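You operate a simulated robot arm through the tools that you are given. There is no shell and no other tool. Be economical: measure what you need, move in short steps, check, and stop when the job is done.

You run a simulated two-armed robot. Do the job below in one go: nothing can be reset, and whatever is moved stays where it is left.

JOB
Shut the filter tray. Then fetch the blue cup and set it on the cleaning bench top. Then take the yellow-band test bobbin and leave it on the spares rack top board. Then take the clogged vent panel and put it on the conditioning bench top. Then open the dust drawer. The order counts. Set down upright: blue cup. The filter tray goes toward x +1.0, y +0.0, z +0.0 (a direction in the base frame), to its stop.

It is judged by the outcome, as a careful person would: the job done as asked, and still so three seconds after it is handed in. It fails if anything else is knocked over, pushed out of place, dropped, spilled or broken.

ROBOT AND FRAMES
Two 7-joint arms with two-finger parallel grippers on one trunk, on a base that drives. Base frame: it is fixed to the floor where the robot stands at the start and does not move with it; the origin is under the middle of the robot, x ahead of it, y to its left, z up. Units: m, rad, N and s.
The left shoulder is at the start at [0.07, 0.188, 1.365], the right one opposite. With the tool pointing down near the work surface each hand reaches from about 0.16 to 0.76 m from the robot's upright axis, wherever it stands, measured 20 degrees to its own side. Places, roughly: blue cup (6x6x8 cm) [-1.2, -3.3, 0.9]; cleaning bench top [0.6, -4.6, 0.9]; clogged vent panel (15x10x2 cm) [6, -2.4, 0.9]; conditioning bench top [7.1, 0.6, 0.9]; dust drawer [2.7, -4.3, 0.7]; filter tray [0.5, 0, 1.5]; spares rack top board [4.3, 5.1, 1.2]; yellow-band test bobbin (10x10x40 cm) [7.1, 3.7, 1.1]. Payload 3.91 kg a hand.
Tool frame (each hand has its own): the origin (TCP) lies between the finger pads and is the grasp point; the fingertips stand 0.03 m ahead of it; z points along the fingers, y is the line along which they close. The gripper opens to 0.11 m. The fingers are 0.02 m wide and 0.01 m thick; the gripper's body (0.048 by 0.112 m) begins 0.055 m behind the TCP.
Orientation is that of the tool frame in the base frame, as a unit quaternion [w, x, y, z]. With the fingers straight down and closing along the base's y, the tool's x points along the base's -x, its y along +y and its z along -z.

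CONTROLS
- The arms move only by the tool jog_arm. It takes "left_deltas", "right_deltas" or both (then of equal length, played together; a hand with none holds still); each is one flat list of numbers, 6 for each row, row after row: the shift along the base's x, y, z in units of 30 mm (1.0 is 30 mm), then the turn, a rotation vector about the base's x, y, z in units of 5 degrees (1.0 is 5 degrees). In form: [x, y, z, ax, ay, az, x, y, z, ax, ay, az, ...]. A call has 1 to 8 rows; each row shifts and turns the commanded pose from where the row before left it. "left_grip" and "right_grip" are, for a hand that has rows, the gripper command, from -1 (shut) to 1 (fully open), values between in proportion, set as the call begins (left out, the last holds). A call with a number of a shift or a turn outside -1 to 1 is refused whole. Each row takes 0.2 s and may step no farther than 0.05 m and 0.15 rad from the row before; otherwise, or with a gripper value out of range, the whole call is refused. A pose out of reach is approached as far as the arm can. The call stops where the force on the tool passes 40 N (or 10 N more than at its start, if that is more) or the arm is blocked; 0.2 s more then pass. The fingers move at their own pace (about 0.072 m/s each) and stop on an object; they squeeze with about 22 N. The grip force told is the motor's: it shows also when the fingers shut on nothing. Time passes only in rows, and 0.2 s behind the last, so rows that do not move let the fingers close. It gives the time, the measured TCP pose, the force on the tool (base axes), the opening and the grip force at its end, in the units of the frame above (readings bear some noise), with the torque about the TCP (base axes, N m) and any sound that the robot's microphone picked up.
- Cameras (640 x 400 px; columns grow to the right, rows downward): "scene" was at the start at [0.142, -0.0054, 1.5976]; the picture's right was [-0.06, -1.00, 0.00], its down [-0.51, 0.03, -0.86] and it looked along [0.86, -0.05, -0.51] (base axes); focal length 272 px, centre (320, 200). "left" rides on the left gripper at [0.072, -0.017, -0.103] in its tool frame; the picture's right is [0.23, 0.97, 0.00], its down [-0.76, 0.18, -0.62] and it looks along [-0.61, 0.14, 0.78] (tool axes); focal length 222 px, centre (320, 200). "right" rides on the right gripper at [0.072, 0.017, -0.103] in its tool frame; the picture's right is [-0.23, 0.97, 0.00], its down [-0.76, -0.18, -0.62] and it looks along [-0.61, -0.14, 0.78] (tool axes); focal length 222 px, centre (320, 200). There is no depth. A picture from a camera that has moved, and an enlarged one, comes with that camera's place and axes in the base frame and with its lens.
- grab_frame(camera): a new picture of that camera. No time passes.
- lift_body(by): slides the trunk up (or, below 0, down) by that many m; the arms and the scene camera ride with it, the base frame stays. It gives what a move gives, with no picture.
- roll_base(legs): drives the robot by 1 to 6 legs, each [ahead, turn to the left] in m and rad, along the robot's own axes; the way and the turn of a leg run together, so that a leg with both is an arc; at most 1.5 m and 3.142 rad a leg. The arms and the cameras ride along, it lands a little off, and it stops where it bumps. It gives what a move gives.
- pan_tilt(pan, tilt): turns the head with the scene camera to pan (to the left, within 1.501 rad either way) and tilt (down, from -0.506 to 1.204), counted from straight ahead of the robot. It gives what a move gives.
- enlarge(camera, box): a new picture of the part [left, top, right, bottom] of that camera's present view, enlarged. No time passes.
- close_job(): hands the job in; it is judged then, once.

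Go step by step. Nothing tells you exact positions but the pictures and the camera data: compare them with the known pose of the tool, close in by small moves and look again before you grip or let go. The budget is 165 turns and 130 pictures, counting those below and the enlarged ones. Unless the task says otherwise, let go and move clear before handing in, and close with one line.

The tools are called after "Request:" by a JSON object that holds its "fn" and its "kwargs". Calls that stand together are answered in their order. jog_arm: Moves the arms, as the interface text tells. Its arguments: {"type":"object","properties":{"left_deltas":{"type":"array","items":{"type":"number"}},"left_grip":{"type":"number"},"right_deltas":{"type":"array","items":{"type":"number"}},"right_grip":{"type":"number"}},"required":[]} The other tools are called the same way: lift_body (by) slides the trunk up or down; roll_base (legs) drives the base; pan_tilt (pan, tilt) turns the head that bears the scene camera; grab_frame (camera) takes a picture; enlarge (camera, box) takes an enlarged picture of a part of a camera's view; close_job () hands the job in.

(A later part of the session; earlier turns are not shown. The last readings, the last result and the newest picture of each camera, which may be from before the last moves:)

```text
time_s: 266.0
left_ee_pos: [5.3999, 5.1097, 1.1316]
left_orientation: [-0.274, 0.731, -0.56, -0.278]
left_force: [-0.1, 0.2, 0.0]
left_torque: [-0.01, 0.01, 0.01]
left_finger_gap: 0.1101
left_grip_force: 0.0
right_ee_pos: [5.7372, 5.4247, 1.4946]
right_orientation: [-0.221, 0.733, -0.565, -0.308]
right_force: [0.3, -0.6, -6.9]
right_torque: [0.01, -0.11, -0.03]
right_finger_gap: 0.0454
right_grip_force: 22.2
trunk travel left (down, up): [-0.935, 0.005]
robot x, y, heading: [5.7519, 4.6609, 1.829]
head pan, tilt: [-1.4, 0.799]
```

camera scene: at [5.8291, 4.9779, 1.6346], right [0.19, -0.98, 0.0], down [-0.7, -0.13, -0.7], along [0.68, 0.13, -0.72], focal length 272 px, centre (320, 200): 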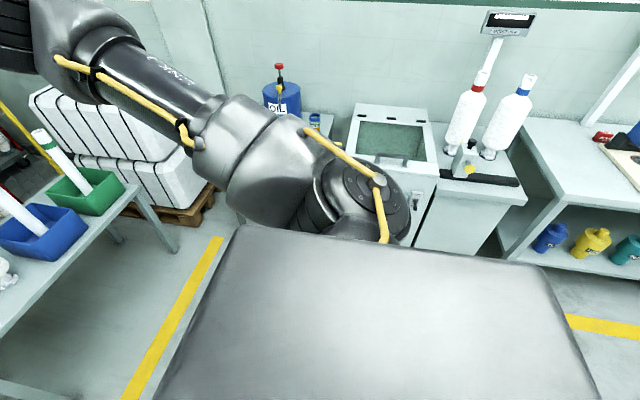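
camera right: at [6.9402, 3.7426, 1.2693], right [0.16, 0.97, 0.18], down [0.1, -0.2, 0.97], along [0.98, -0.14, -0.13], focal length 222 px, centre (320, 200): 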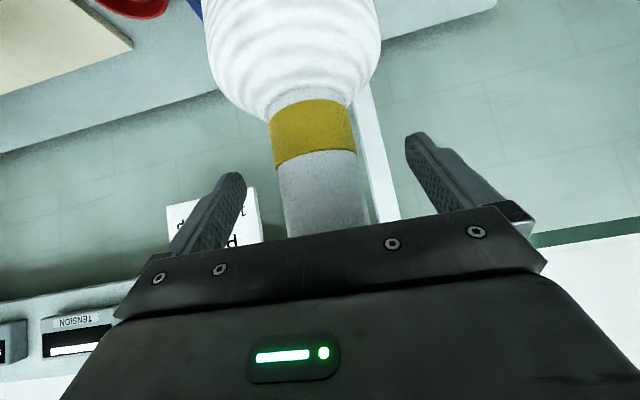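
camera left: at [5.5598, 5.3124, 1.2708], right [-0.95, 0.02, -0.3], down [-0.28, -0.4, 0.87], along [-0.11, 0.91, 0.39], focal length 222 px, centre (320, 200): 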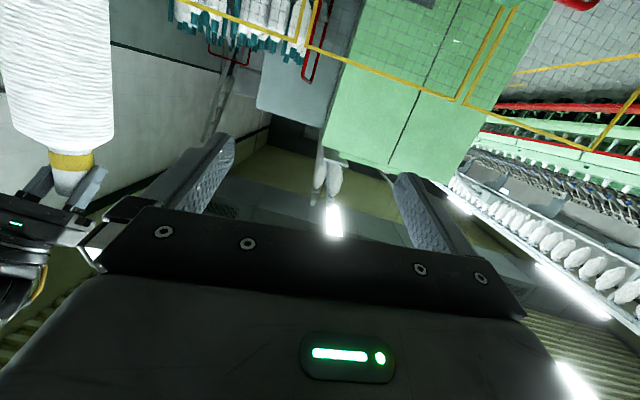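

Turning works now. I'll raise the bobbin to a passing height first, then drive to face the rack.

Request:
{"fn": "jog_arm", "kwargs": {"right_deltas": [0, 0, 0.75, 0, 0, 0, 0, 0, 0.75, 0, 0, 0, 0, 0, 0.75, 0, 0, 0, 0, 0, 0.75, 0, 0, 0, 0, 0, 0.75, 0, 0, 0, 0, 0, 0.75, 0, 0, 0]}}

Request:
{"fn": "roll_base", "kwargs": {"legs": [[0, 0.79], [0.45, 0], [0, 0.52]]}}

Request:
{"fn": "pan_tilt", "kwargs": {"pan": 0, "tilt": 0.4}}

Request:
{"fn": "grab_frame", "kwargs": {"camera": "scene"}}

```text
time_s: 267.4
left_ee_pos: [5.3969, 5.1071, 1.1307]
left_orientation: [-0.276, 0.731, -0.56, -0.276]
left_force: [-0.2, -0.9, 0.6]
left_torque: [0.01, -0.02, 0.01]
left_finger_gap: 0.1099
left_grip_force: 0.0
right_ee_pos: [5.7305, 5.4175, 1.633]
right_orientation: [-0.224, 0.734, -0.563, -0.307]
right_force: [2.6, 0.6, -5.6]
right_torque: [0.13, -0.42, 0.0]
right_finger_gap: 0.0476
right_grip_force: 22.0
trunk travel left (down, up): [-0.935, 0.005]
robot x, y, heading: [5.7535, 4.6622, 1.83]
head pan, tilt: [-1.4, 0.799]
```

```text
time_s: 273.7
left_ee_pos: [4.8476, 4.6379, 1.1324]
left_orientation: [-0.042, 0.921, 0.015, -0.388]
left_force: [-0.6, -0.5, 0.0]
left_torque: [-0.01, 0.01, -0.01]
left_finger_gap: 0.1102
left_grip_force: 0.1
right_ee_pos: [4.6193, 5.0388, 1.6298]
right_orientation: [0.016, 0.925, 0.012, -0.378]
right_force: [-0.8, -1.2, -5.8]
right_torque: [0.03, -0.05, -0.01]
right_finger_gap: 0.0453
right_grip_force: 21.8
trunk travel left (down, up): [-0.935, 0.005]
robot x, y, heading: [5.3637, 4.8791, -3.107]
head pan, tilt: [-1.4, 0.799]
```

```text
time_s: 275.2
left_ee_pos: [4.8479, 4.6374, 1.1309]
left_orientation: [-0.042, 0.92, 0.016, -0.388]
left_force: [-0.9, -1.3, 1.1]
left_torque: [-0.01, -0.01, 0.01]
left_finger_gap: 0.1101
left_grip_force: 0.0
right_ee_pos: [4.6196, 5.0372, 1.6308]
right_orientation: [0.017, 0.926, 0.013, -0.378]
right_force: [-0.3, -0.2, -7.0]
right_torque: [0.05, -0.03, -0.02]
right_finger_gap: 0.0458
right_grip_force: 22.0
trunk travel left (down, up): [-0.935, 0.005]
robot x, y, heading: [5.3635, 4.8803, -3.111]
head pan, tilt: [0.0, 0.4]
```

```text
58 pictures are left
camera scene: at [5.2227, 4.8756, 1.6696], right [-0.03, 1.0, 0.0], down [0.39, 0.01, -0.92], along [-0.92, -0.03, -0.39], focal length 272 px, centre (320, 200)
```

scene: 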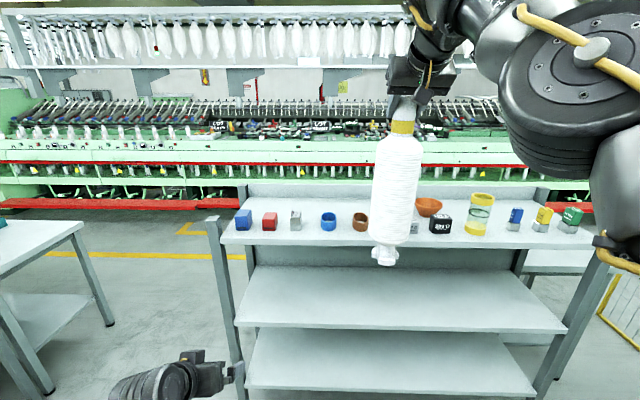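

The gap on the board between the brown ring and the white piece is centred near y≈5.09. I'll shift the hand to it and drive 0.25 m closer.

Request:
{"fn": "jog_arm", "kwargs": {"right_deltas": [0, 0.65, 0.1, 0, 0, 0, 0, 0.65, 0.1, 0, 0, 0, 0, 0.65, 0.1, 0, 0, 0]}}

Request:
{"fn": "roll_base", "kwargs": {"legs": [[0.25, 0]]}}

Request:
{"fn": "grab_frame", "kwargs": {"camera": "scene"}}

```text
time_s: 276.0
left_ee_pos: [4.8484, 4.6386, 1.1314]
left_orientation: [-0.041, 0.921, 0.016, -0.388]
left_force: [0.1, -0.6, 1.0]
left_torque: [-0.01, -0.02, 0.02]
left_finger_gap: 0.11
left_grip_force: 0.0
right_ee_pos: [4.6202, 5.0956, 1.6395]
right_orientation: [0.018, 0.925, 0.012, -0.379]
right_force: [0.0, -0.4, -6.9]
right_torque: [0.06, -0.02, 0.01]
right_finger_gap: 0.0455
right_grip_force: 21.8
trunk travel left (down, up): [-0.935, 0.005]
robot x, y, heading: [5.363, 4.8819, -3.11]
head pan, tilt: [0.0, 0.4]
```

```text
time_s: 277.8
left_ee_pos: [4.6048, 4.6337, 1.1331]
left_orientation: [-0.043, 0.92, 0.014, -0.389]
left_force: [0.4, 0.7, 0.0]
left_torque: [0.01, 0.04, 0.04]
left_finger_gap: 0.1102
left_grip_force: 0.0
right_ee_pos: [4.3794, 5.0912, 1.6415]
right_orientation: [0.016, 0.924, 0.011, -0.381]
right_force: [0.4, -0.3, -5.5]
right_torque: [0.05, -0.05, 0.03]
right_finger_gap: 0.0457
right_grip_force: 22.2
trunk travel left (down, up): [-0.935, 0.005]
robot x, y, heading: [5.1192, 4.876, -3.115]
head pan, tilt: [0.0, 0.4]
```

```text
57 pictures are left
camera scene: at [4.9814, 4.8704, 1.6701], right [-0.02, 1.0, 0.0], down [0.39, 0.01, -0.92], along [-0.92, -0.02, -0.39], focal length 272 px, centre (320, 200)
```

scene: 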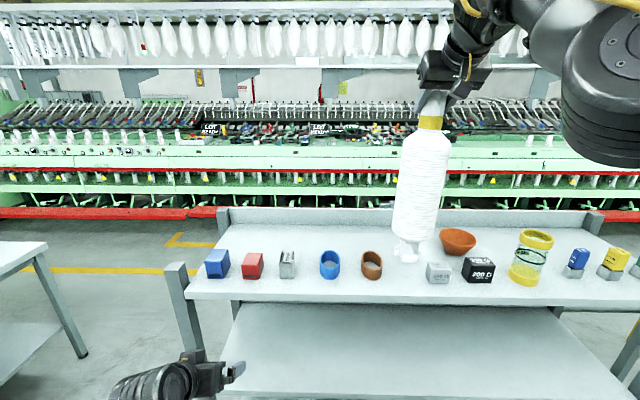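

The board is clear at (4.24, 5.085). I'll extend the arm in, keeping the height.

Request:
{"fn": "jog_arm", "kwargs": {"right_deltas": [-0.8, 0, 0, 0, 0, 0, -0.8, 0, 0, 0, 0, 0, -0.8, 0, 0, 0, 0, 0, -0.8, 0, 0, 0, 0, 0, -0.8, 0, 0, 0, 0, 0, -0.6, 0, 0, 0, 0, 0]}}

Request:
{"fn": "grab_frame", "kwargs": {"camera": "scene"}}

```text
time_s: 279.2
left_ee_pos: [4.6023, 4.6334, 1.1313]
left_orientation: [-0.043, 0.92, 0.014, -0.388]
left_force: [0.0, 0.4, 0.3]
left_torque: [0.03, -0.05, 0.01]
left_finger_gap: 0.11
left_grip_force: 0.1
right_ee_pos: [4.355, 5.0912, 1.6383]
right_orientation: [0.016, 0.925, 0.01, -0.379]
right_force: [-0.2, 0.4, -6.5]
right_torque: [0.03, -0.02, 0.02]
right_finger_gap: 0.0458
right_grip_force: 22.4
right hand out of reach, approached as far as the arm can: row 1, 2, 3, 4, 5, 6
trunk travel left (down, up): [-0.935, 0.005]
robot x, y, heading: [5.1198, 4.8739, -3.12]
head pan, tilt: [0.0, 0.4]
```

```text
56 pictures are left
camera scene: at [4.9776, 4.8705, 1.6697], right [-0.02, 1.0, 0.0], down [0.39, 0.01, -0.92], along [-0.92, -0.02, -0.39], focal length 272 px, centre (320, 200)
```

scene: 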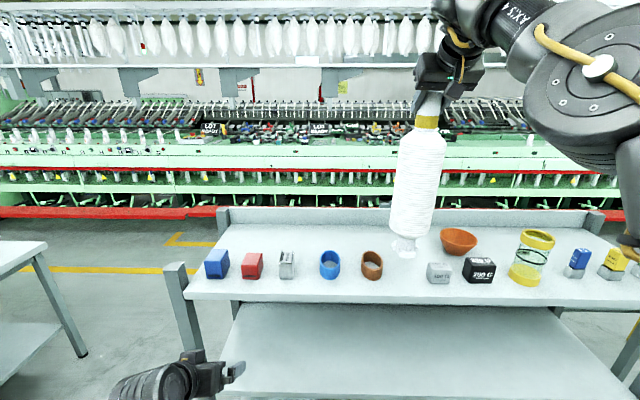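

The arm is at full reach at this height, so I'll roll 0.09 m closer (the left hand stays in front of the rack).

Request:
{"fn": "jog_arm", "kwargs": {"left_deltas": [0.3, 0, -0.6, 0, -0.8, 0, 0.3, 0, -0.6, 0, -0.8, 0, 0.3, 0, -0.6, 0, -0.8, 0]}}

Request:
{"fn": "roll_base", "kwargs": {"legs": [[0.09, 0]]}}

Request:
{"fn": "grab_frame", "kwargs": {"camera": "scene"}}

```text
time_s: 280.0
left_ee_pos: [4.6278, 4.6335, 1.0778]
left_orientation: [-0.041, 0.956, 0.018, -0.289]
left_force: [-0.3, -0.2, 0.2]
left_torque: [0.01, -0.02, -0.01]
left_finger_gap: 0.1103
left_grip_force: 0.1
right_ee_pos: [4.3547, 5.0913, 1.6373]
right_orientation: [0.016, 0.925, 0.011, -0.378]
right_force: [0.6, -0.1, -6.6]
right_torque: [0.02, -0.04, 0.0]
right_finger_gap: 0.0456
right_grip_force: 22.0
trunk travel left (down, up): [-0.935, 0.005]
robot x, y, heading: [5.1206, 4.8706, -3.118]
head pan, tilt: [0.0, 0.4]
```

```text
time_s: 281.1
left_ee_pos: [4.5469, 4.6328, 1.0781]
left_orientation: [-0.043, 0.955, 0.017, -0.292]
left_force: [-0.2, -0.4, -0.8]
left_torque: [0.05, -0.05, -0.05]
left_finger_gap: 0.11
left_grip_force: 0.2
right_ee_pos: [4.2714, 5.088, 1.6488]
right_orientation: [0.016, 0.925, 0.012, -0.38]
right_force: [-2.3, -0.9, -5.7]
right_torque: [-0.2, 0.02, 0.03]
right_finger_gap: 0.0457
right_grip_force: 22.1
trunk travel left (down, up): [-0.935, 0.005]
robot x, y, heading: [5.0243, 4.8701, -3.118]
head pan, tilt: [0.0, 0.4]
```

```text
55 pictures are left
camera scene: at [4.8777, 4.867, 1.669], right [-0.02, 1.0, 0.0], down [0.4, 0.01, -0.92], along [-0.92, -0.02, -0.4], focal length 272 px, centre (320, 200)
```

scene: 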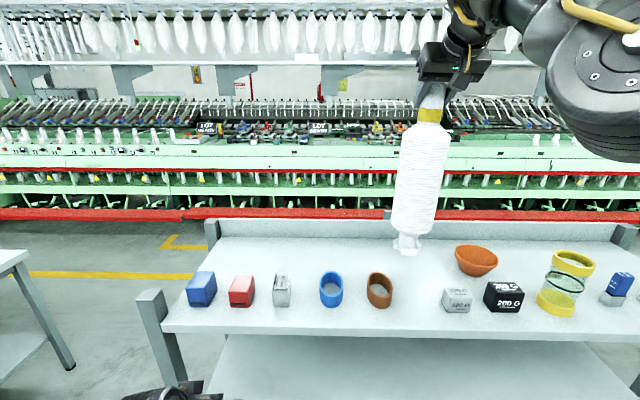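

Now the bobbin is over free board at (4.27, 5.09). I'll lower it.

Request:
{"fn": "jog_arm", "kwargs": {"right_deltas": [0, 0, -0.5, 0, 0, 0, 0, 0, -0.5, 0, 0, 0, 0, 0, -0.4, 0, 0, 0]}}

Request:
{"fn": "enlarge", "kwargs": {"camera": "scene", "box": [320, 180, 520, 320]}}

```text
time_s: 281.9
left_ee_pos: [4.5547, 4.6332, 1.0821]
left_orientation: [-0.042, 0.954, 0.015, -0.297]
left_force: [-0.1, -0.6, 0.0]
left_torque: [-0.01, 0.01, -0.01]
left_finger_gap: 0.1097
left_grip_force: 0.1
right_ee_pos: [4.285, 5.0919, 1.6145]
right_orientation: [0.017, 0.923, 0.011, -0.385]
right_force: [1.3, 0.3, -5.5]
right_torque: [0.03, -0.08, 0.0]
right_finger_gap: 0.0457
right_grip_force: 22.6
trunk travel left (down, up): [-0.935, 0.005]
robot x, y, heading: [5.0297, 4.8692, -3.123]
head pan, tilt: [0.0, 0.4]
```

```text
2.86 times, centred on (420, 250) of scene
camera zoom: at [4.8893, 4.8701, 1.6699], right [-0.02, 1.0, 0.0], down [0.39, 0.01, -0.92], along [-0.92, -0.02, -0.39], focal length 776 px, centre (34, 57)
```

zoom: 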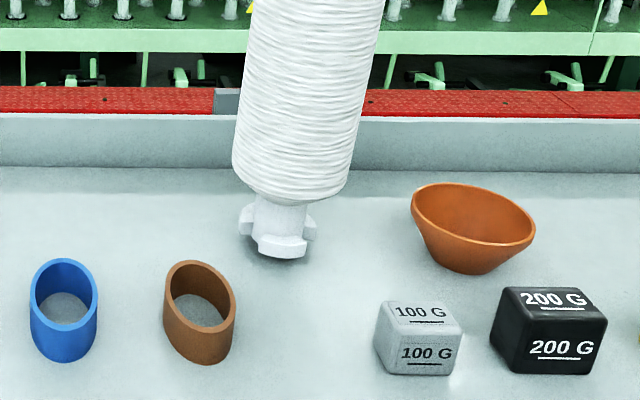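

The foot is about 2 cm above the board. I'll lower slowly to contact.

Request:
{"fn": "jog_arm", "kwargs": {"right_deltas": [0, 0, -0.2, 0, 0, 0, 0, 0, -0.2, 0, 0, 0, 0, 0, -0.15, 0, 0, 0]}}

Request:
{"fn": "enlarge", "kwargs": {"camera": "scene", "box": [320, 180, 520, 320]}}

```text
time_s: 282.7
left_ee_pos: [4.5565, 4.6309, 1.0827]
left_orientation: [-0.043, 0.954, 0.015, -0.296]
left_force: [-0.2, 0.2, -0.7]
left_torque: [0.01, -0.01, 0.01]
left_finger_gap: 0.1101
left_grip_force: 0.1
right_ee_pos: [4.2883, 5.0898, 1.6005]
right_orientation: [0.016, 0.922, 0.012, -0.387]
right_force: [1.7, 0.3, 19.9]
right_torque: [0.43, -0.79, -0.01]
right_finger_gap: 0.0447
right_grip_force: 20.3
trunk travel left (down, up): [-0.935, 0.005]
robot x, y, heading: [5.0322, 4.8708, -3.124]
head pan, tilt: [0.0, 0.4]
```

```text
2.86 times, centred on (420, 250) of scene
camera zoom: at [4.8937, 4.8677, 1.6705], right [-0.02, 1.0, 0.0], down [0.39, 0.01, -0.92], along [-0.92, -0.02, -0.39], focal length 776 px, centre (34, 57)
```

zoom: 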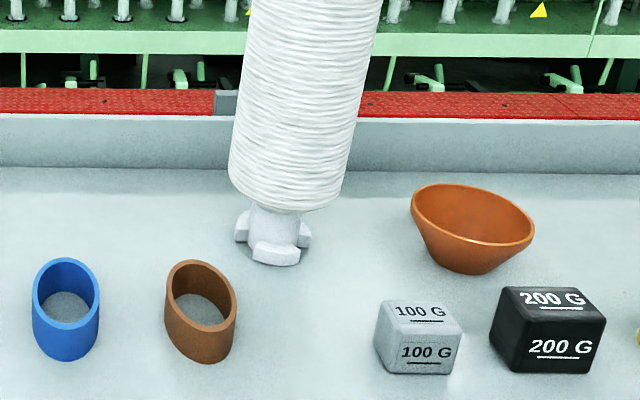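

It's in contact and looks upright. I'll ease off a little and check force.

Request:
{"fn": "jog_arm", "kwargs": {"right_deltas": [0, 0, 0.07, 0, 0, 0]}}

Request:
{"fn": "grab_frame", "kwargs": {"camera": "left"}}

Request:
{"fn": "grab_frame", "kwargs": {"camera": "right"}}

```text
time_s: 283.1
left_ee_pos: [4.5527, 4.6328, 1.0826]
left_orientation: [-0.042, 0.954, 0.015, -0.296]
left_force: [0.3, 0.4, 0.3]
left_torque: [-0.03, 0.05, 0.0]
left_finger_gap: 0.1099
left_grip_force: 0.0
right_ee_pos: [4.2841, 5.0886, 1.6]
right_orientation: [0.016, 0.923, 0.012, -0.384]
right_force: [-2.8, 0.4, 8.9]
right_torque: [0.12, 0.64, 0.05]
right_finger_gap: 0.0454
right_grip_force: 22.1
trunk travel left (down, up): [-0.935, 0.005]
robot x, y, heading: [5.0293, 4.8695, -3.116]
head pan, tilt: [0.0, 0.4]
```

```text
52 pictures are left
camera left: at [4.672, 4.6451, 1.1288], right [0.19, -0.96, -0.22], down [-0.27, -0.26, 0.92], along [-0.94, -0.12, -0.31], focal length 222 px, centre (320, 200)
```

left: 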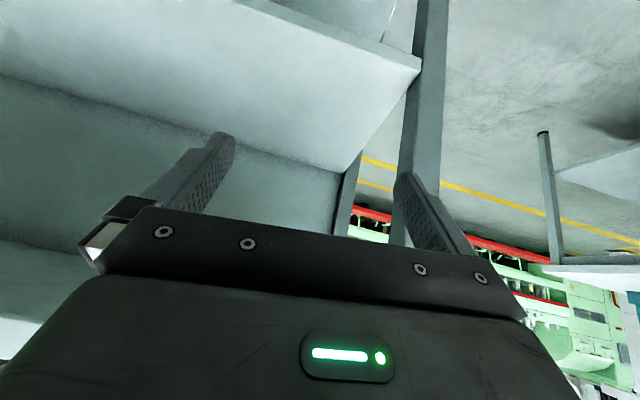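

```text
51 pictures are left
camera right: at [4.4093, 5.0765, 1.6218], right [-0.13, -0.98, 0.18], down [-0.1, 0.19, 0.98], along [-0.99, 0.11, -0.12], focal length 222 px, centre (320, 200)
```

right: 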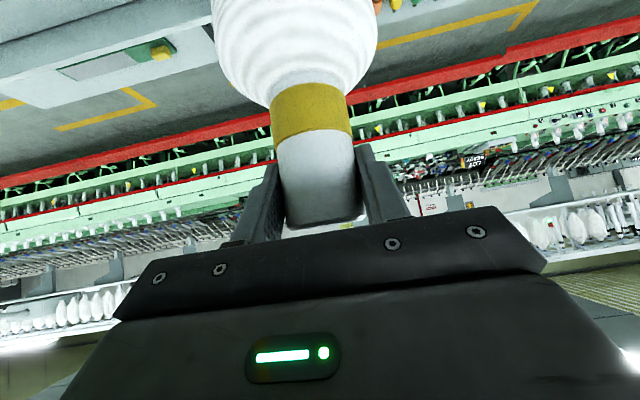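

The bobbin rests on its foot and is gripped squarely. I'll open the gripper.

Request:
{"fn": "jog_arm", "kwargs": {"right_deltas": [0, 0, 0, 0, 0, 0, 0, 0, 0, 0, 0, 0, 0, 0, 0, 0, 0, 0, 0, 0, 0, 0, 0, 0], "right_grip": 1}}

Request:
{"fn": "grab_frame", "kwargs": {"camera": "right"}}

```text
time_s: 284.1
left_ee_pos: [4.5529, 4.6313, 1.0811]
left_orientation: [-0.042, 0.954, 0.016, -0.295]
left_force: [-0.9, 0.3, 0.3]
left_torque: [0.05, 0.0, 0.0]
left_finger_gap: 0.11
left_grip_force: 0.0
right_ee_pos: [4.2816, 5.0897, 1.5982]
right_orientation: [0.016, 0.923, 0.011, -0.384]
right_force: [-0.3, 0.1, -0.2]
right_torque: [0.04, 0.0, 0.01]
right_finger_gap: 0.1099
right_grip_force: 0.1
trunk travel left (down, up): [-0.935, 0.005]
robot x, y, heading: [5.0279, 4.8679, -3.122]
head pan, tilt: [0.0, 0.4]
```

```text
50 pictures are left
camera right: at [4.4079, 5.0777, 1.6209], right [-0.13, -0.98, 0.18], down [-0.1, 0.19, 0.98], along [-0.99, 0.11, -0.12], focal length 222 px, centre (320, 200)
```

right: 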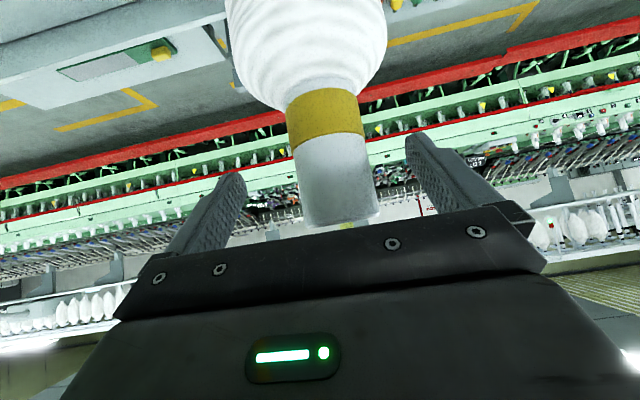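

It stands freely. I'll withdraw along the finger axis, then back the robot off.

Request:
{"fn": "jog_arm", "kwargs": {"right_deltas": [0.5, 0, 0.5, 0, 0, 0, 0.7, 0, 0.7, 0, 0, 0, 0.7, 0, 0.6, 0, 0, 0, 0.8, 0, 0.3, 0, 0, 0, 0.8, 0, 0, 0, 0, 0]}}

Request:
{"fn": "roll_base", "kwargs": {"legs": [[-0.5, 0]]}}

Request:
{"fn": "grab_frame", "kwargs": {"camera": "scene"}}

```text
time_s: 285.3
left_ee_pos: [4.554, 4.6317, 1.082]
left_orientation: [-0.042, 0.954, 0.015, -0.296]
left_force: [-0.3, 0.3, 0.3]
left_torque: [-0.01, 0.0, 0.01]
left_finger_gap: 0.1098
left_grip_force: 0.1
right_ee_pos: [4.3901, 5.0897, 1.6621]
right_orientation: [0.016, 0.923, 0.01, -0.384]
right_force: [0.1, 0.7, 0.1]
right_torque: [0.01, -0.02, -0.04]
right_finger_gap: 0.11
right_grip_force: 0.1
trunk travel left (down, up): [-0.935, 0.005]
robot x, y, heading: [5.0282, 4.8741, -3.114]
head pan, tilt: [0.0, 0.4]
```

```text
time_s: 288.2
left_ee_pos: [5.0399, 4.6418, 1.081]
left_orientation: [-0.042, 0.954, 0.019, -0.295]
left_force: [0.1, -0.4, -0.1]
left_torque: [0.0, -0.01, 0.02]
left_finger_gap: 0.1099
left_grip_force: 0.1
right_ee_pos: [4.8695, 5.0965, 1.6617]
right_orientation: [0.018, 0.923, 0.014, -0.384]
right_force: [-0.8, -0.5, 0.3]
right_torque: [-0.02, -0.01, 0.01]
right_finger_gap: 0.11
right_grip_force: 0.0
trunk travel left (down, up): [-0.935, 0.005]
robot x, y, heading: [5.515, 4.8825, -3.115]
head pan, tilt: [0.0, 0.4]
```

```text
49 pictures are left
camera scene: at [5.3728, 4.8795, 1.6695], right [-0.03, 1.0, 0.0], down [0.39, 0.01, -0.92], along [-0.92, -0.03, -0.39], focal length 272 px, centre (320, 200)
```

scene: 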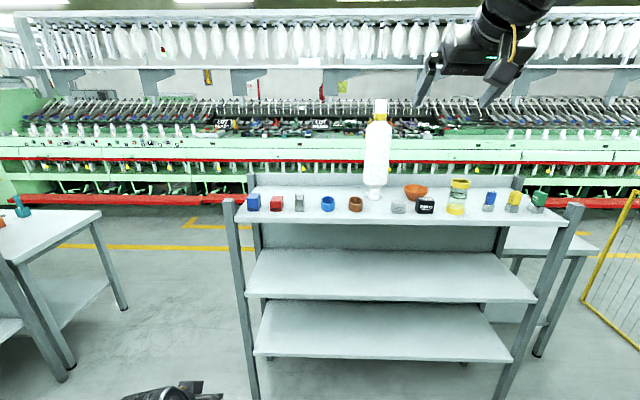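

The bobbin stands on the spares rack. Now I fold the right hand back to pointing down and head for the vent panel.

Request:
{"fn": "jog_arm", "kwargs": {"right_deltas": [0, 0, -1, 0, 0, 0, 0, 0, -1, 0, 0, 0, 0, 0, -1, 0, 0, 0, 0, 0, -1, 0, 0, 0, 0, 0, -1, 0, 0, 0, 0, 0, -1, 0, 0, 0, 0, 0, -1, 0, 0, 0, 0, 0, -1, 0, 0, 0]}}

Request:
{"fn": "jog_arm", "kwargs": {"right_deltas": [0, 0, -1, 0, 0, 0, 0, 0, -1, 0, 0, 0, 0, 0, -1, 0, -1, 0, 0, 0, -1, 0, -1, 0, 0, 0, -1, 0, -1, 0, 0, 0, -1, 0, -1, 0, 0, 0, -1, 0, -1, 0, 0, 0, -1, 0, -1, 0]}}

Request:
{"fn": "jog_arm", "kwargs": {"right_deltas": [0, 0, -0.5, 0, -1, 0, 0, 0, -0.5, 0, -1, 0, 0, 0, -0.5, 0, -1, 0]}}

Request:
{"fn": "roll_base", "kwargs": {"legs": [[0, 1.544], [1.5, 0], [1.5, 0]]}}

Request:
{"fn": "pan_tilt", "kwargs": {"pan": 0.2, "tilt": 0.3}}

Request:
{"fn": "grab_frame", "kwargs": {"camera": "scene"}}

```text
time_s: 290.0
left_ee_pos: [5.0404, 4.6426, 1.081]
left_orientation: [-0.042, 0.954, 0.018, -0.296]
left_force: [-0.1, 0.2, 0.0]
left_torque: [0.04, -0.03, -0.01]
left_finger_gap: 0.1102
left_grip_force: 0.0
right_ee_pos: [4.8699, 5.0982, 1.4225]
right_orientation: [0.018, 0.923, 0.014, -0.383]
right_force: [-0.8, 0.1, 0.2]
right_torque: [-0.02, -0.02, 0.05]
right_finger_gap: 0.1101
right_grip_force: 0.1
trunk travel left (down, up): [-0.935, 0.005]
robot x, y, heading: [5.5159, 4.8825, -3.111]
head pan, tilt: [0.0, 0.4]
```

```text
time_s: 291.8
left_ee_pos: [5.04, 4.6404, 1.0817]
left_orientation: [-0.042, 0.954, 0.019, -0.295]
left_force: [-0.9, -0.3, -0.4]
left_torque: [-0.01, -0.01, -0.05]
left_finger_gap: 0.1098
left_grip_force: 0.1
right_ee_pos: [4.8695, 5.0958, 1.1826]
right_orientation: [0.021, 0.991, 0.009, -0.131]
right_force: [-1.1, 0.0, 0.2]
right_torque: [-0.01, 0.01, -0.01]
right_finger_gap: 0.11
right_grip_force: 0.0
trunk travel left (down, up): [-0.935, 0.005]
robot x, y, heading: [5.5175, 4.8835, -3.109]
head pan, tilt: [0.0, 0.4]
```

```text
time_s: 292.6
left_ee_pos: [5.0402, 4.6397, 1.0805]
left_orientation: [-0.042, 0.954, 0.019, -0.295]
left_force: [-0.5, 0.6, 0.7]
left_torque: [0.01, 0.02, 0.02]
left_finger_gap: 0.1098
left_grip_force: 0.1
right_ee_pos: [4.8705, 5.0962, 1.1374]
right_orientation: [0.022, 1.0, 0.007, -0.001]
right_force: [-0.2, -0.5, -0.3]
right_torque: [0.0, -0.02, 0.01]
right_finger_gap: 0.11
right_grip_force: 0.0
trunk travel left (down, up): [-0.935, 0.005]
robot x, y, heading: [5.5178, 4.8851, -3.113]
head pan, tilt: [0.0, 0.4]
```

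```text
time_s: 310.8
left_ee_pos: [5.7019, 1.4042, 1.0807]
left_orientation: [0.174, 0.678, 0.671, -0.244]
left_force: [0.1, 1.2, -0.1]
left_torque: [0.02, -0.01, 0.03]
left_finger_gap: 0.1102
left_grip_force: 0.0
right_ee_pos: [5.2388, 1.2567, 1.1378]
right_orientation: [0.016, 0.719, 0.694, 0.014]
right_force: [0.7, 0.4, -0.6]
right_torque: [0.0, 0.02, 0.02]
right_finger_gap: 0.11
right_grip_force: 0.1
trunk travel left (down, up): [-0.935, 0.005]
robot x, y, heading: [5.4819, 1.8921, -1.592]
head pan, tilt: [0.0, 0.4]
```

```text
time_s: 311.5
left_ee_pos: [5.7019, 1.4039, 1.0834]
left_orientation: [0.173, 0.678, 0.672, -0.243]
left_force: [-0.8, 0.3, 0.9]
left_torque: [0.04, 0.01, 0.02]
left_finger_gap: 0.1099
left_grip_force: 0.1
right_ee_pos: [5.2404, 1.2559, 1.1384]
right_orientation: [0.016, 0.719, 0.695, 0.015]
right_force: [0.1, 0.0, -0.9]
right_torque: [-0.02, 0.01, -0.02]
right_finger_gap: 0.1101
right_grip_force: 0.1
trunk travel left (down, up): [-0.935, 0.005]
robot x, y, heading: [5.4857, 1.8884, -1.588]
head pan, tilt: [0.201, 0.3]
```

```text
48 pictures are left
camera scene: at [5.5007, 1.748, 1.679], right [-0.98, -0.18, 0.0], down [-0.05, 0.29, -0.96], along [0.17, -0.94, -0.3], focal length 272 px, centre (320, 200)
```

scene: 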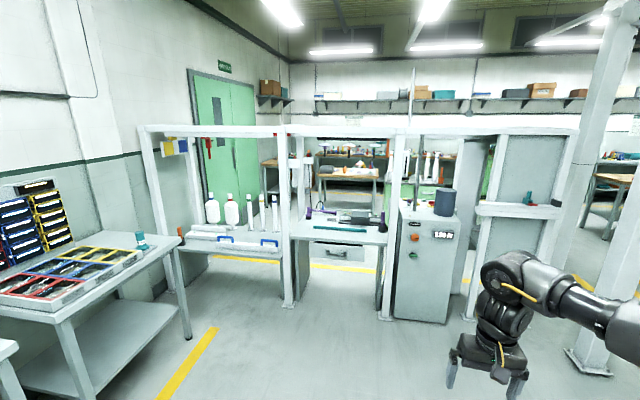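

The test booth closes this side off, so I must go back the way I came: west along y≈0.72, then south between the posts, then east down the aisle.

Request:
{"fn": "roll_base", "kwargs": {"legs": [[1.15, 0], [0, -1.555], [1.5, 0], [0.75, 0]]}}

Request:
{"fn": "pan_tilt", "kwargs": {"pan": 1.2, "tilt": 0.4}}

Request:
{"fn": "grab_frame", "kwargs": {"camera": "scene"}}

```text
time_s: 331.9
left_ee_pos: [2.726, 0.5282, 1.0818]
left_orientation: [-0.046, 0.954, 0.005, -0.295]
left_force: [-0.3, -0.2, 0.5]
left_torque: [0.0, 0.04, -0.01]
left_finger_gap: 0.1099
left_grip_force: 0.1
right_ee_pos: [2.5687, 0.9883, 1.138]
right_orientation: [0.023, 1.0, -0.007, -0.002]
right_force: [0.6, 0.6, -0.9]
right_torque: [0.01, 0.02, 0.01]
right_finger_gap: 0.1099
right_grip_force: 0.1
trunk travel left (down, up): [-0.935, 0.005]
robot x, y, heading: [3.2075, 0.7564, -3.135]
head pan, tilt: [0.201, 0.3]
```

```text
time_s: 333.2
left_ee_pos: [2.7259, 0.5278, 1.0811]
left_orientation: [-0.046, 0.955, 0.005, -0.295]
left_force: [-0.7, 0.6, 0.0]
left_torque: [0.02, 0.01, -0.01]
left_finger_gap: 0.1101
left_grip_force: 0.0
right_ee_pos: [2.5672, 0.9892, 1.1389]
right_orientation: [0.022, 1.0, -0.007, -0.001]
right_force: [-0.5, 0.6, 0.1]
right_torque: [0.01, 0.03, -0.02]
right_finger_gap: 0.1099
right_grip_force: 0.0
trunk travel left (down, up): [-0.935, 0.005]
robot x, y, heading: [3.2116, 0.7563, -3.137]
head pan, tilt: [1.201, 0.4]
```

```text
47 pictures are left
camera scene: at [3.1247, 0.6712, 1.6698], right [-0.93, 0.36, 0.0], down [0.14, 0.36, -0.92], along [-0.33, -0.86, -0.39], focal length 272 px, centre (320, 200)
```

scene: 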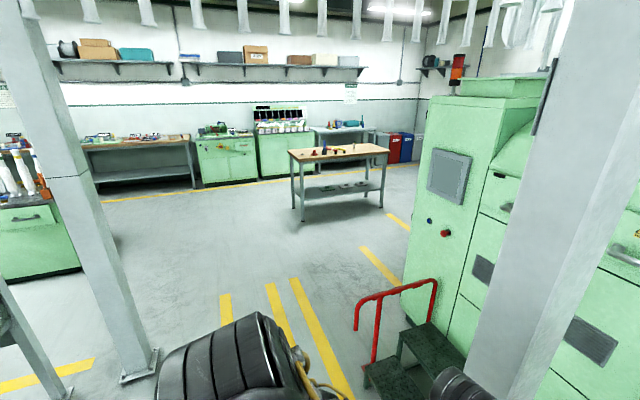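

The right hand would sweep into the post at (2.57, 0.41), so I'll back up first, then go south on a slight diagonal between the posts and turn east.

Request:
{"fn": "roll_base", "kwargs": {"legs": [[-0.25, 0], [0, 1.331], [1.2, 0], [1.17, 0], [0, 1.806]]}}

Request:
{"fn": "pan_tilt", "kwargs": {"pan": -0.2, "tilt": 0.3}}

Request:
{"fn": "grab_frame", "kwargs": {"camera": "scene"}}

```text
time_s: 354.0
left_ee_pos: [3.3771, -1.344, 1.0814]
left_orientation: [0.295, -0.003, 0.954, -0.046]
left_force: [0.6, 0.1, -0.6]
left_torque: [0.03, -0.01, -0.02]
left_finger_gap: 0.1098
left_grip_force: 0.2
right_ee_pos: [3.5324, -1.8059, 1.1381]
right_orientation: [0.0, 0.01, 1.0, 0.021]
right_force: [0.2, -0.4, 0.1]
right_torque: [0.0, -0.01, -0.02]
right_finger_gap: 0.1097
right_grip_force: 0.1
trunk travel left (down, up): [-0.935, 0.005]
robot x, y, heading: [2.8945, -1.5755, -0.003]
head pan, tilt: [1.201, 0.4]
```

```text
time_s: 355.5
left_ee_pos: [3.3766, -1.3438, 1.0809]
left_orientation: [0.295, -0.003, 0.954, -0.046]
left_force: [0.5, -0.5, 0.5]
left_torque: [0.0, -0.01, 0.01]
left_finger_gap: 0.1099
left_grip_force: 0.1
right_ee_pos: [3.5319, -1.8051, 1.1375]
right_orientation: [0.0, 0.01, 1.0, 0.021]
right_force: [0.6, 0.0, -0.8]
right_torque: [-0.01, 0.02, 0.0]
right_finger_gap: 0.1102
right_grip_force: 0.0
trunk travel left (down, up): [-0.935, 0.005]
robot x, y, heading: [2.8916, -1.569, -0.003]
head pan, tilt: [-0.201, 0.3]
```

```text
46 pictures are left
camera scene: at [3.0371, -1.59, 1.679], right [-0.2, -0.98, 0.0], down [-0.29, 0.06, -0.96], along [0.94, -0.19, -0.3], focal length 272 px, centre (320, 200)
```

scene: 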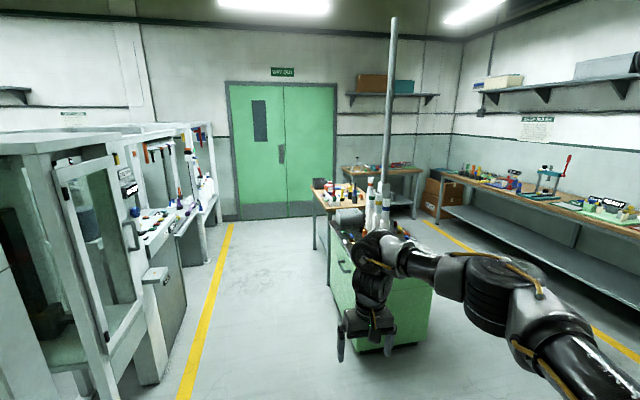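

The aisle is clear. I'll drive east to x≈6.1 and look at the table with the panel.

Request:
{"fn": "roll_base", "kwargs": {"legs": [[1.5, 0], [1.5, 0], [0.2, 0]]}}

Request:
{"fn": "pan_tilt", "kwargs": {"pan": -1.2, "tilt": 0.5}}

Request:
{"fn": "grab_frame", "kwargs": {"camera": "scene"}}

```text
time_s: 371.1
left_ee_pos: [6.5635, -1.4246, 1.0831]
left_orientation: [0.295, 0.008, 0.954, -0.05]
left_force: [-0.7, -0.2, -0.2]
left_torque: [-0.01, 0.04, 0.0]
left_finger_gap: 0.1102
left_grip_force: 0.0
right_ee_pos: [6.7077, -1.8893, 1.1392]
right_orientation: [0.003, 0.021, 1.0, 0.022]
right_force: [0.1, 0.3, 0.4]
right_torque: [0.02, -0.02, 0.0]
right_finger_gap: 0.1103
right_grip_force: 0.2
trunk travel left (down, up): [-0.935, 0.005]
robot x, y, heading: [6.0821, -1.6414, -0.03]
head pan, tilt: [-0.201, 0.3]
```

```text
time_s: 372.4
left_ee_pos: [6.567, -1.4253, 1.081]
left_orientation: [0.294, 0.009, 0.955, -0.05]
left_force: [-0.2, -0.7, 0.6]
left_torque: [0.0, 0.02, -0.03]
left_finger_gap: 0.11
left_grip_force: 0.0
right_ee_pos: [6.7113, -1.8896, 1.1383]
right_orientation: [0.001, 0.022, 1.0, 0.022]
right_force: [-0.2, -0.5, 0.2]
right_torque: [-0.05, 0.0, -0.01]
right_finger_gap: 0.1101
right_grip_force: 0.2
trunk travel left (down, up): [-0.935, 0.005]
robot x, y, heading: [6.0795, -1.6386, -0.025]
head pan, tilt: [-1.201, 0.499]
```

```text
45 pictures are left
camera scene: at [6.1617, -1.7264, 1.6607], right [-0.94, -0.34, 0.0], down [-0.16, 0.45, -0.88], along [0.29, -0.83, -0.48], focal length 272 px, centre (320, 200)
```

scene: 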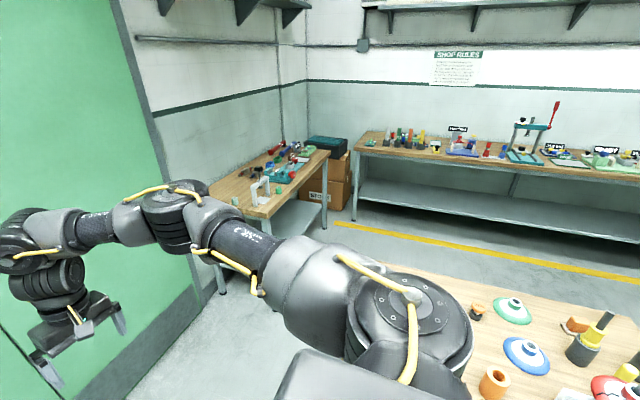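

The table is on my right. I'll raise the right hand a little and turn right to face it.

Request:
{"fn": "jog_arm", "kwargs": {"right_deltas": [0, 0, 1, 0, 0, 0, 0, 0, 1, 0, 0, 0]}}

Request:
{"fn": "roll_base", "kwargs": {"legs": [[0, -1.543]]}}

Request:
{"fn": "pan_tilt", "kwargs": {"pan": -0.1, "tilt": 0.7}}

Request:
{"fn": "grab_frame", "kwargs": {"camera": "scene"}}

Request:
{"fn": "grab_frame", "kwargs": {"camera": "right"}}

```text
time_s: 373.0
left_ee_pos: [6.5657, -1.4246, 1.0811]
left_orientation: [0.295, 0.008, 0.954, -0.049]
left_force: [0.6, 1.4, 0.2]
left_torque: [0.0, -0.03, -0.01]
left_finger_gap: 0.1098
left_grip_force: 0.1
right_ee_pos: [6.7091, -1.8899, 1.1981]
right_orientation: [0.002, 0.021, 1.0, 0.021]
right_force: [0.5, 0.1, -0.3]
right_torque: [-0.03, 0.0, 0.0]
right_finger_gap: 0.1099
right_grip_force: 0.1
trunk travel left (down, up): [-0.935, 0.005]
robot x, y, heading: [6.0811, -1.6424, -0.029]
head pan, tilt: [-1.201, 0.499]
```

```text
time_s: 377.1
left_ee_pos: [6.3054, -2.1228, 1.0802]
left_orientation: [0.175, 0.673, 0.677, -0.242]
left_force: [0.2, -0.4, -0.5]
left_torque: [0.0, 0.0, -0.02]
left_finger_gap: 0.1102
left_grip_force: 0.1
right_ee_pos: [5.8423, -2.2757, 1.1977]
right_orientation: [0.016, 0.714, 0.699, 0.015]
right_force: [0.7, -1.2, 0.5]
right_torque: [0.04, -0.02, -0.03]
right_finger_gap: 0.11
right_grip_force: 0.0
trunk travel left (down, up): [-0.935, 0.005]
robot x, y, heading: [6.0789, -1.6424, -1.575]
head pan, tilt: [-1.201, 0.499]
```

```text
time_s: 378.5
left_ee_pos: [6.3055, -2.1219, 1.0819]
left_orientation: [0.175, 0.674, 0.676, -0.242]
left_force: [-0.3, 0.2, -0.1]
left_torque: [-0.01, -0.01, 0.0]
left_finger_gap: 0.1102
left_grip_force: 0.0
right_ee_pos: [5.8438, -2.276, 1.197]
right_orientation: [0.016, 0.714, 0.699, 0.015]
right_force: [0.7, 0.5, -0.9]
right_torque: [-0.01, 0.02, -0.03]
right_finger_gap: 0.1099
right_grip_force: 0.0
trunk travel left (down, up): [-0.935, 0.005]
robot x, y, heading: [6.0822, -1.6415, -1.575]
head pan, tilt: [-0.099, 0.7]
```

```text
44 pictures are left
camera scene: at [6.0715, -1.774, 1.6429], right [-0.99, 0.11, 0.0], down [0.07, 0.64, -0.76], along [-0.08, -0.76, -0.64], focal length 272 px, centre (320, 200)
```

scene: 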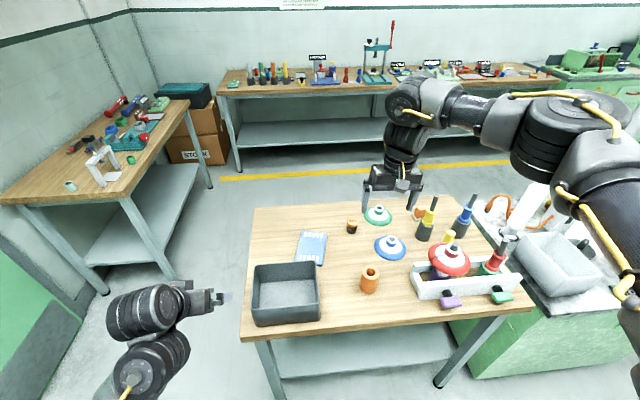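

```text
43 pictures are left
camera right: at [5.8576, -2.2031, 1.3015], right [0.97, -0.25, 0.04], down [-0.22, -0.76, 0.62], along [-0.12, -0.61, -0.79], focal length 222 px, centre (320, 200)
```

right: 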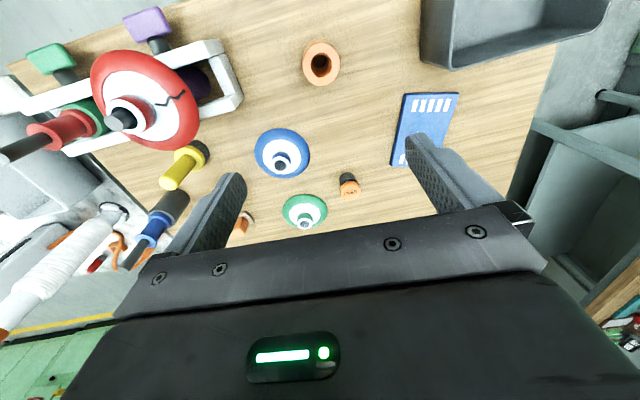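

Request:
{"fn": "enlarge", "kwargs": {"camera": "scene", "box": [240, 200, 400, 320]}}

```text
3.33 times, centred on (320, 260) of scene
camera zoom: at [6.0715, -1.774, 1.6429], right [-0.99, 0.11, 0.0], down [0.07, 0.64, -0.76], along [-0.08, -0.76, -0.64], focal length 906 px, centre (320, 0)
```

zoom: 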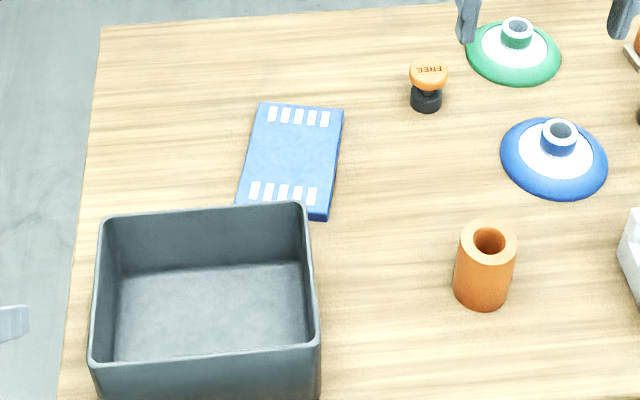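

The blue slatted plate is the vent panel, about (6.035, −2.426), long axis ~12° off y. I'll edge 5 cm closer and turn left 0.4 rad so my right shoulder comes closer, lowering the trunk slightly.

Request:
{"fn": "roll_base", "kwargs": {"legs": [[0.05, 0], [0, 0.4]]}}

Request:
{"fn": "lift_body", "kwargs": {"by": -0.07}}

Request:
{"fn": "jog_arm", "kwargs": {"right_deltas": [0, 0, 0, 0, 0, -0.9, 0, 0, 0, 0, 0, -0.9, 0, 0, 0, 0, 0, -0.9, 0, 0, 0, 0, 0, -0.9, 0, 0, 0, 0, 0, -0.9, 0, 0, 0, 0, 0, -0.9, 0, 0, 0, 0, 0, -0.9]}}

Request:
{"fn": "grab_frame", "kwargs": {"camera": "right"}}

```text
time_s: 380.6
left_ee_pos: [6.4723, -2.0475, 1.0815]
left_orientation: [0.219, 0.528, 0.795, -0.202]
left_force: [0.5, -0.2, 0.8]
left_torque: [-0.05, 0.0, 0.04]
left_finger_gap: 0.11
left_grip_force: 0.0
right_ee_pos: [6.1052, -2.3673, 1.1965]
right_orientation: [0.014, 0.562, 0.827, 0.018]
right_force: [-0.5, 0.6, 0.0]
right_torque: [0.02, -0.01, 0.0]
right_finger_gap: 0.11
right_grip_force: 0.2
trunk travel left (down, up): [-0.935, 0.005]
robot x, y, heading: [6.0773, -1.6906, -1.177]
head pan, tilt: [-0.099, 0.7]
```

```text
time_s: 381.7
left_ee_pos: [6.4723, -2.0477, 1.0113]
left_orientation: [0.22, 0.527, 0.796, -0.201]
left_force: [-0.5, 0.3, -0.4]
left_torque: [0.03, 0.01, -0.01]
left_finger_gap: 0.1099
left_grip_force: 0.1
right_ee_pos: [6.1051, -2.3673, 1.1261]
right_orientation: [0.013, 0.563, 0.826, 0.017]
right_force: [-0.5, 0.0, 0.0]
right_torque: [-0.01, -0.02, -0.04]
right_finger_gap: 0.1097
right_grip_force: 0.0
trunk travel left (down, up): [-0.865, 0.075]
robot x, y, heading: [6.0792, -1.6916, -1.181]
head pan, tilt: [-0.099, 0.7]
```

```text
time_s: 383.3
left_ee_pos: [6.4734, -2.0475, 1.0102]
left_orientation: [0.219, 0.527, 0.795, -0.203]
left_force: [-0.2, 1.1, -1.0]
left_torque: [0.0, 0.01, 0.02]
left_finger_gap: 0.1103
left_grip_force: 0.1
right_ee_pos: [6.106, -2.367, 1.1277]
right_orientation: [0.018, 0.767, 0.642, 0.013]
right_force: [-0.2, 0.0, -0.2]
right_torque: [0.0, 0.03, -0.03]
right_finger_gap: 0.1098
right_grip_force: 0.1
trunk travel left (down, up): [-0.865, 0.075]
robot x, y, heading: [6.0835, -1.6866, -1.182]
head pan, tilt: [-0.099, 0.7]
```

```text
41 pictures are left
camera right: at [6.1317, -2.2976, 1.2316], right [0.92, -0.39, 0.04], down [-0.33, -0.71, 0.62], along [-0.21, -0.58, -0.79], focal length 222 px, centre (320, 200)
```

right: 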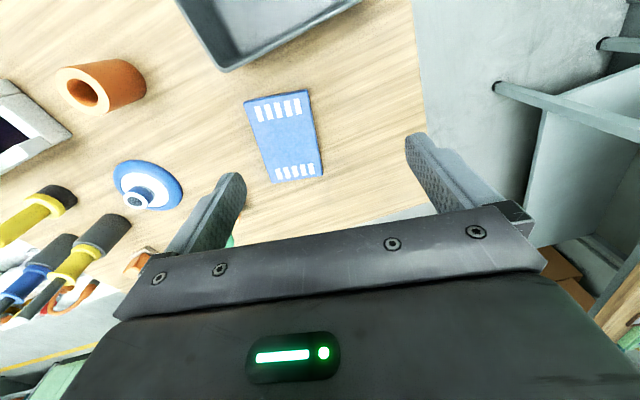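

Both views agree: panel centre (6.034, −2.428), top z≈0.87, yaw ≈ −0.235 rad. I'll square the hand, move over it and descend to z≈0.98.

Request:
{"fn": "jog_arm", "kwargs": {"right_deltas": [-0.8, -0.67, 0, 0.12, 0.5, -0.68, -0.8, -0.67, 0, 0, 0, 0, -0.8, -0.67, 0, 0, 0, 0, 0, 0, -1, 0, 0, 0, 0, 0, -1, 0, 0, 0, 0, 0, -1, 0, 0, 0, 0, 0, -1, 0, 0, 0, 0, 0, -0.9, 0, 0, 0]}}

Request:
{"fn": "grab_frame", "kwargs": {"camera": "right"}}

Request:
{"fn": "grab_frame", "kwargs": {"camera": "scene"}}

```text
time_s: 385.1
left_ee_pos: [6.4728, -2.0474, 1.0109]
left_orientation: [0.219, 0.527, 0.796, -0.202]
left_force: [-0.4, -0.6, 1.2]
left_torque: [0.0, 0.0, -0.03]
left_finger_gap: 0.1098
left_grip_force: 0.0
right_ee_pos: [6.0333, -2.4269, 0.9794]
right_orientation: [0.0, 0.785, 0.62, -0.001]
right_force: [-0.8, -0.3, 0.4]
right_torque: [0.01, 0.02, 0.0]
right_finger_gap: 0.1101
right_grip_force: 0.1
trunk travel left (down, up): [-0.865, 0.075]
robot x, y, heading: [6.0797, -1.694, -1.177]
head pan, tilt: [-0.099, 0.7]
```

```text
40 pictures are left
camera right: at [6.0685, -2.3606, 1.0841], right [0.89, -0.45, 0.0], down [-0.35, -0.7, 0.62], along [-0.28, -0.56, -0.78], focal length 222 px, centre (320, 200)
```

right: 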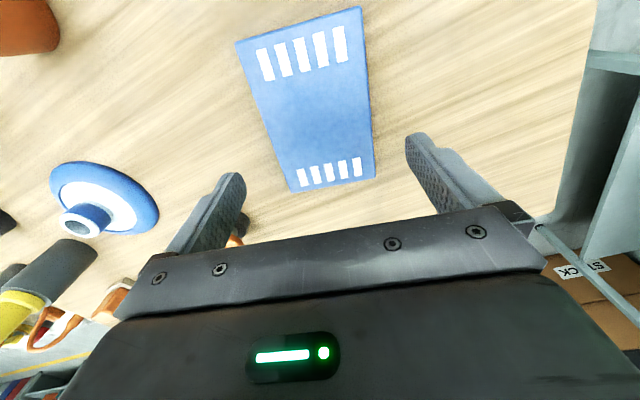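

```text
39 pictures are left
camera scene: at [6.124, -1.8176, 1.5729], right [-0.96, -0.29, 0.0], down [-0.18, 0.62, -0.76], along [0.22, -0.73, -0.64], focal length 272 px, centre (320, 200)
```

scene: 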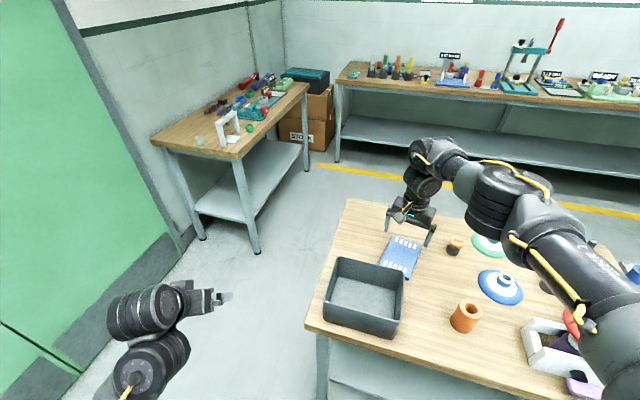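

Alignment is within a millimetre; a small −1.2° yaw remains. I'll descend to just above the panel and verify.

Request:
{"fn": "jog_arm", "kwargs": {"right_deltas": [0, 0, -0.8, 0, 0, -0.25, 0, 0, -0.8, 0, 0, 0, 0, 0, -0.6, 0, 0, 0]}}

Request:
{"fn": "grab_frame", "kwargs": {"camera": "right"}}

Request:
{"fn": "enlarge", "kwargs": {"camera": "scene", "box": [350, 190, 470, 280]}}

```text
time_s: 385.9
left_ee_pos: [6.4724, -2.047, 1.0118]
left_orientation: [0.22, 0.527, 0.796, -0.201]
left_force: [0.0, 0.1, -0.7]
left_torque: [0.01, -0.02, -0.01]
left_finger_gap: 0.1098
left_grip_force: 0.1
right_ee_pos: [6.034, -2.4255, 0.9149]
right_orientation: [0.001, 0.791, 0.612, -0.001]
right_force: [0.0, -0.1, 0.0]
right_torque: [-0.03, -0.03, 0.04]
right_finger_gap: 0.1098
right_grip_force: 0.1
trunk travel left (down, up): [-0.865, 0.075]
robot x, y, heading: [6.0827, -1.6896, -1.182]
head pan, tilt: [-0.099, 0.7]
```

```text
38 pictures are left
camera right: at [6.0699, -2.3595, 1.0185], right [0.88, -0.47, 0.0], down [-0.36, -0.69, 0.62], along [-0.29, -0.55, -0.78], focal length 222 px, centre (320, 200)
```

right: 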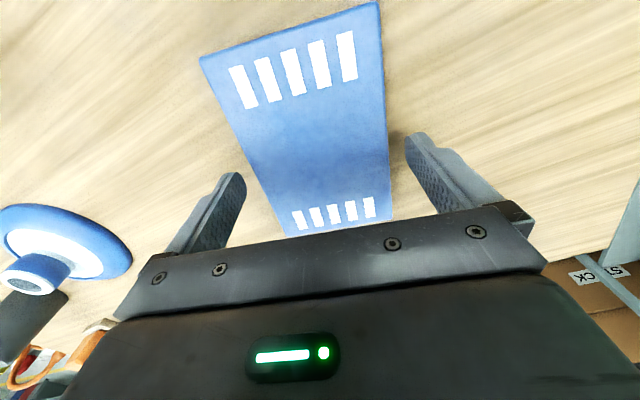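

```text
4.44 times, centred on (410, 235) of scene
camera zoom: at [6.1229, -1.8171, 1.573], right [-0.96, -0.29, 0.0], down [-0.18, 0.62, -0.76], along [0.22, -0.73, -0.64], focal length 1207 px, centre (-80, 44)
```

zoom: 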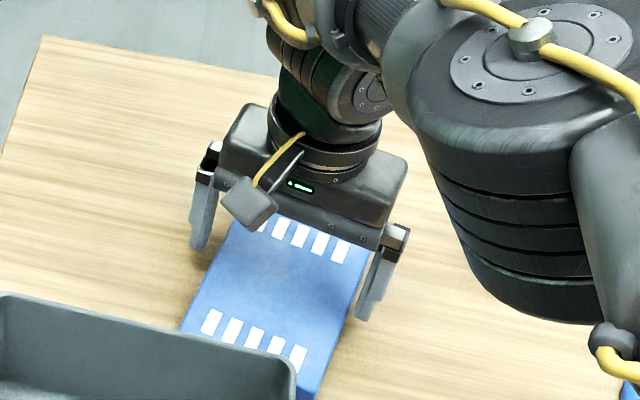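

Still centred. I'll descend the last 3 cm and close.

Request:
{"fn": "jog_arm", "kwargs": {"right_deltas": [0, 0, -0.4, 0, 0, 0, 0, 0, -0.3, 0, 0, 0, 0, 0, -0.25, 0, 0, 0]}}

Request:
{"fn": "grab_frame", "kwargs": {"camera": "right"}}

```text
time_s: 386.7
left_ee_pos: [6.4729, -2.0442, 1.0111]
left_orientation: [0.221, 0.527, 0.795, -0.203]
left_force: [0.4, 0.5, 0.0]
left_torque: [-0.02, -0.01, 0.0]
left_finger_gap: 0.1099
left_grip_force: 0.0
right_ee_pos: [6.0341, -2.4277, 0.8907]
right_orientation: [0.002, 0.792, 0.61, -0.003]
right_force: [-4.0, -0.4, 22.1]
right_torque: [0.23, 0.07, 0.8]
right_finger_gap: 0.1095
right_grip_force: 0.1
trunk travel left (down, up): [-0.865, 0.075]
robot x, y, heading: [6.0803, -1.6872, -1.18]
head pan, tilt: [-0.099, 0.7]
```

```text
36 pictures are left
camera right: at [6.07, -2.3601, 0.9933], right [0.88, -0.47, 0.0], down [-0.36, -0.69, 0.63], along [-0.29, -0.56, -0.78], focal length 222 px, centre (320, 200)
```

right: 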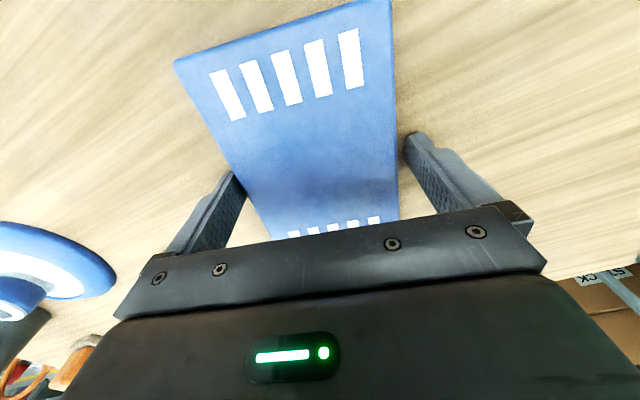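

There's contact at z 0.89 and the left finger looks nearly on the panel's edge. I'll rise 1.5 cm, shift 3 mm left and re-check.

Request:
{"fn": "jog_arm", "kwargs": {"right_deltas": [0, 0, 0.5, 0, 0, 0, -0.09, 0.02, 0, 0, 0, 0]}}

Request:
{"fn": "enlarge", "kwargs": {"camera": "right", "box": [160, 60, 480, 260]}}

```text
time_s: 387.3
left_ee_pos: [6.4732, -2.047, 1.0107]
left_orientation: [0.22, 0.527, 0.796, -0.202]
left_force: [-0.5, -0.2, -0.4]
left_torque: [0.02, 0.0, 0.01]
left_finger_gap: 0.11
left_grip_force: 0.0
right_ee_pos: [6.0315, -2.4264, 0.901]
right_orientation: [0.0, 0.791, 0.612, 0.0]
right_force: [-1.0, -0.6, 0.6]
right_torque: [0.01, -0.01, -0.03]
right_finger_gap: 0.1101
right_grip_force: 0.1
trunk travel left (down, up): [-0.865, 0.075]
robot x, y, heading: [6.0795, -1.6874, -1.179]
head pan, tilt: [-0.099, 0.7]
```

```text
2.00 times, centred on (320, 160) of right
camera zoom: at [6.0681, -2.3599, 1.0046], right [0.89, -0.47, 0.0], down [-0.36, -0.69, 0.62], along [-0.29, -0.55, -0.78], focal length 444 px, centre (320, 280)
```

zoom: 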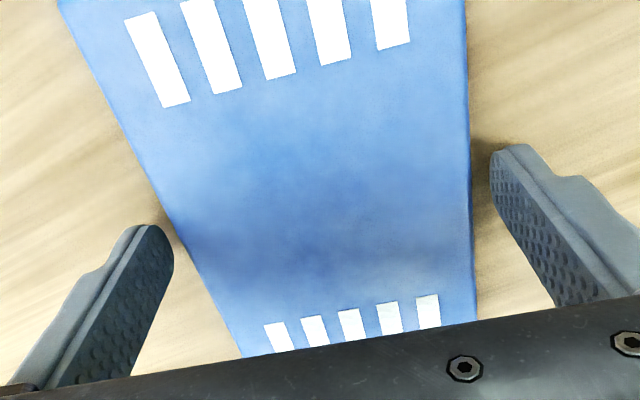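

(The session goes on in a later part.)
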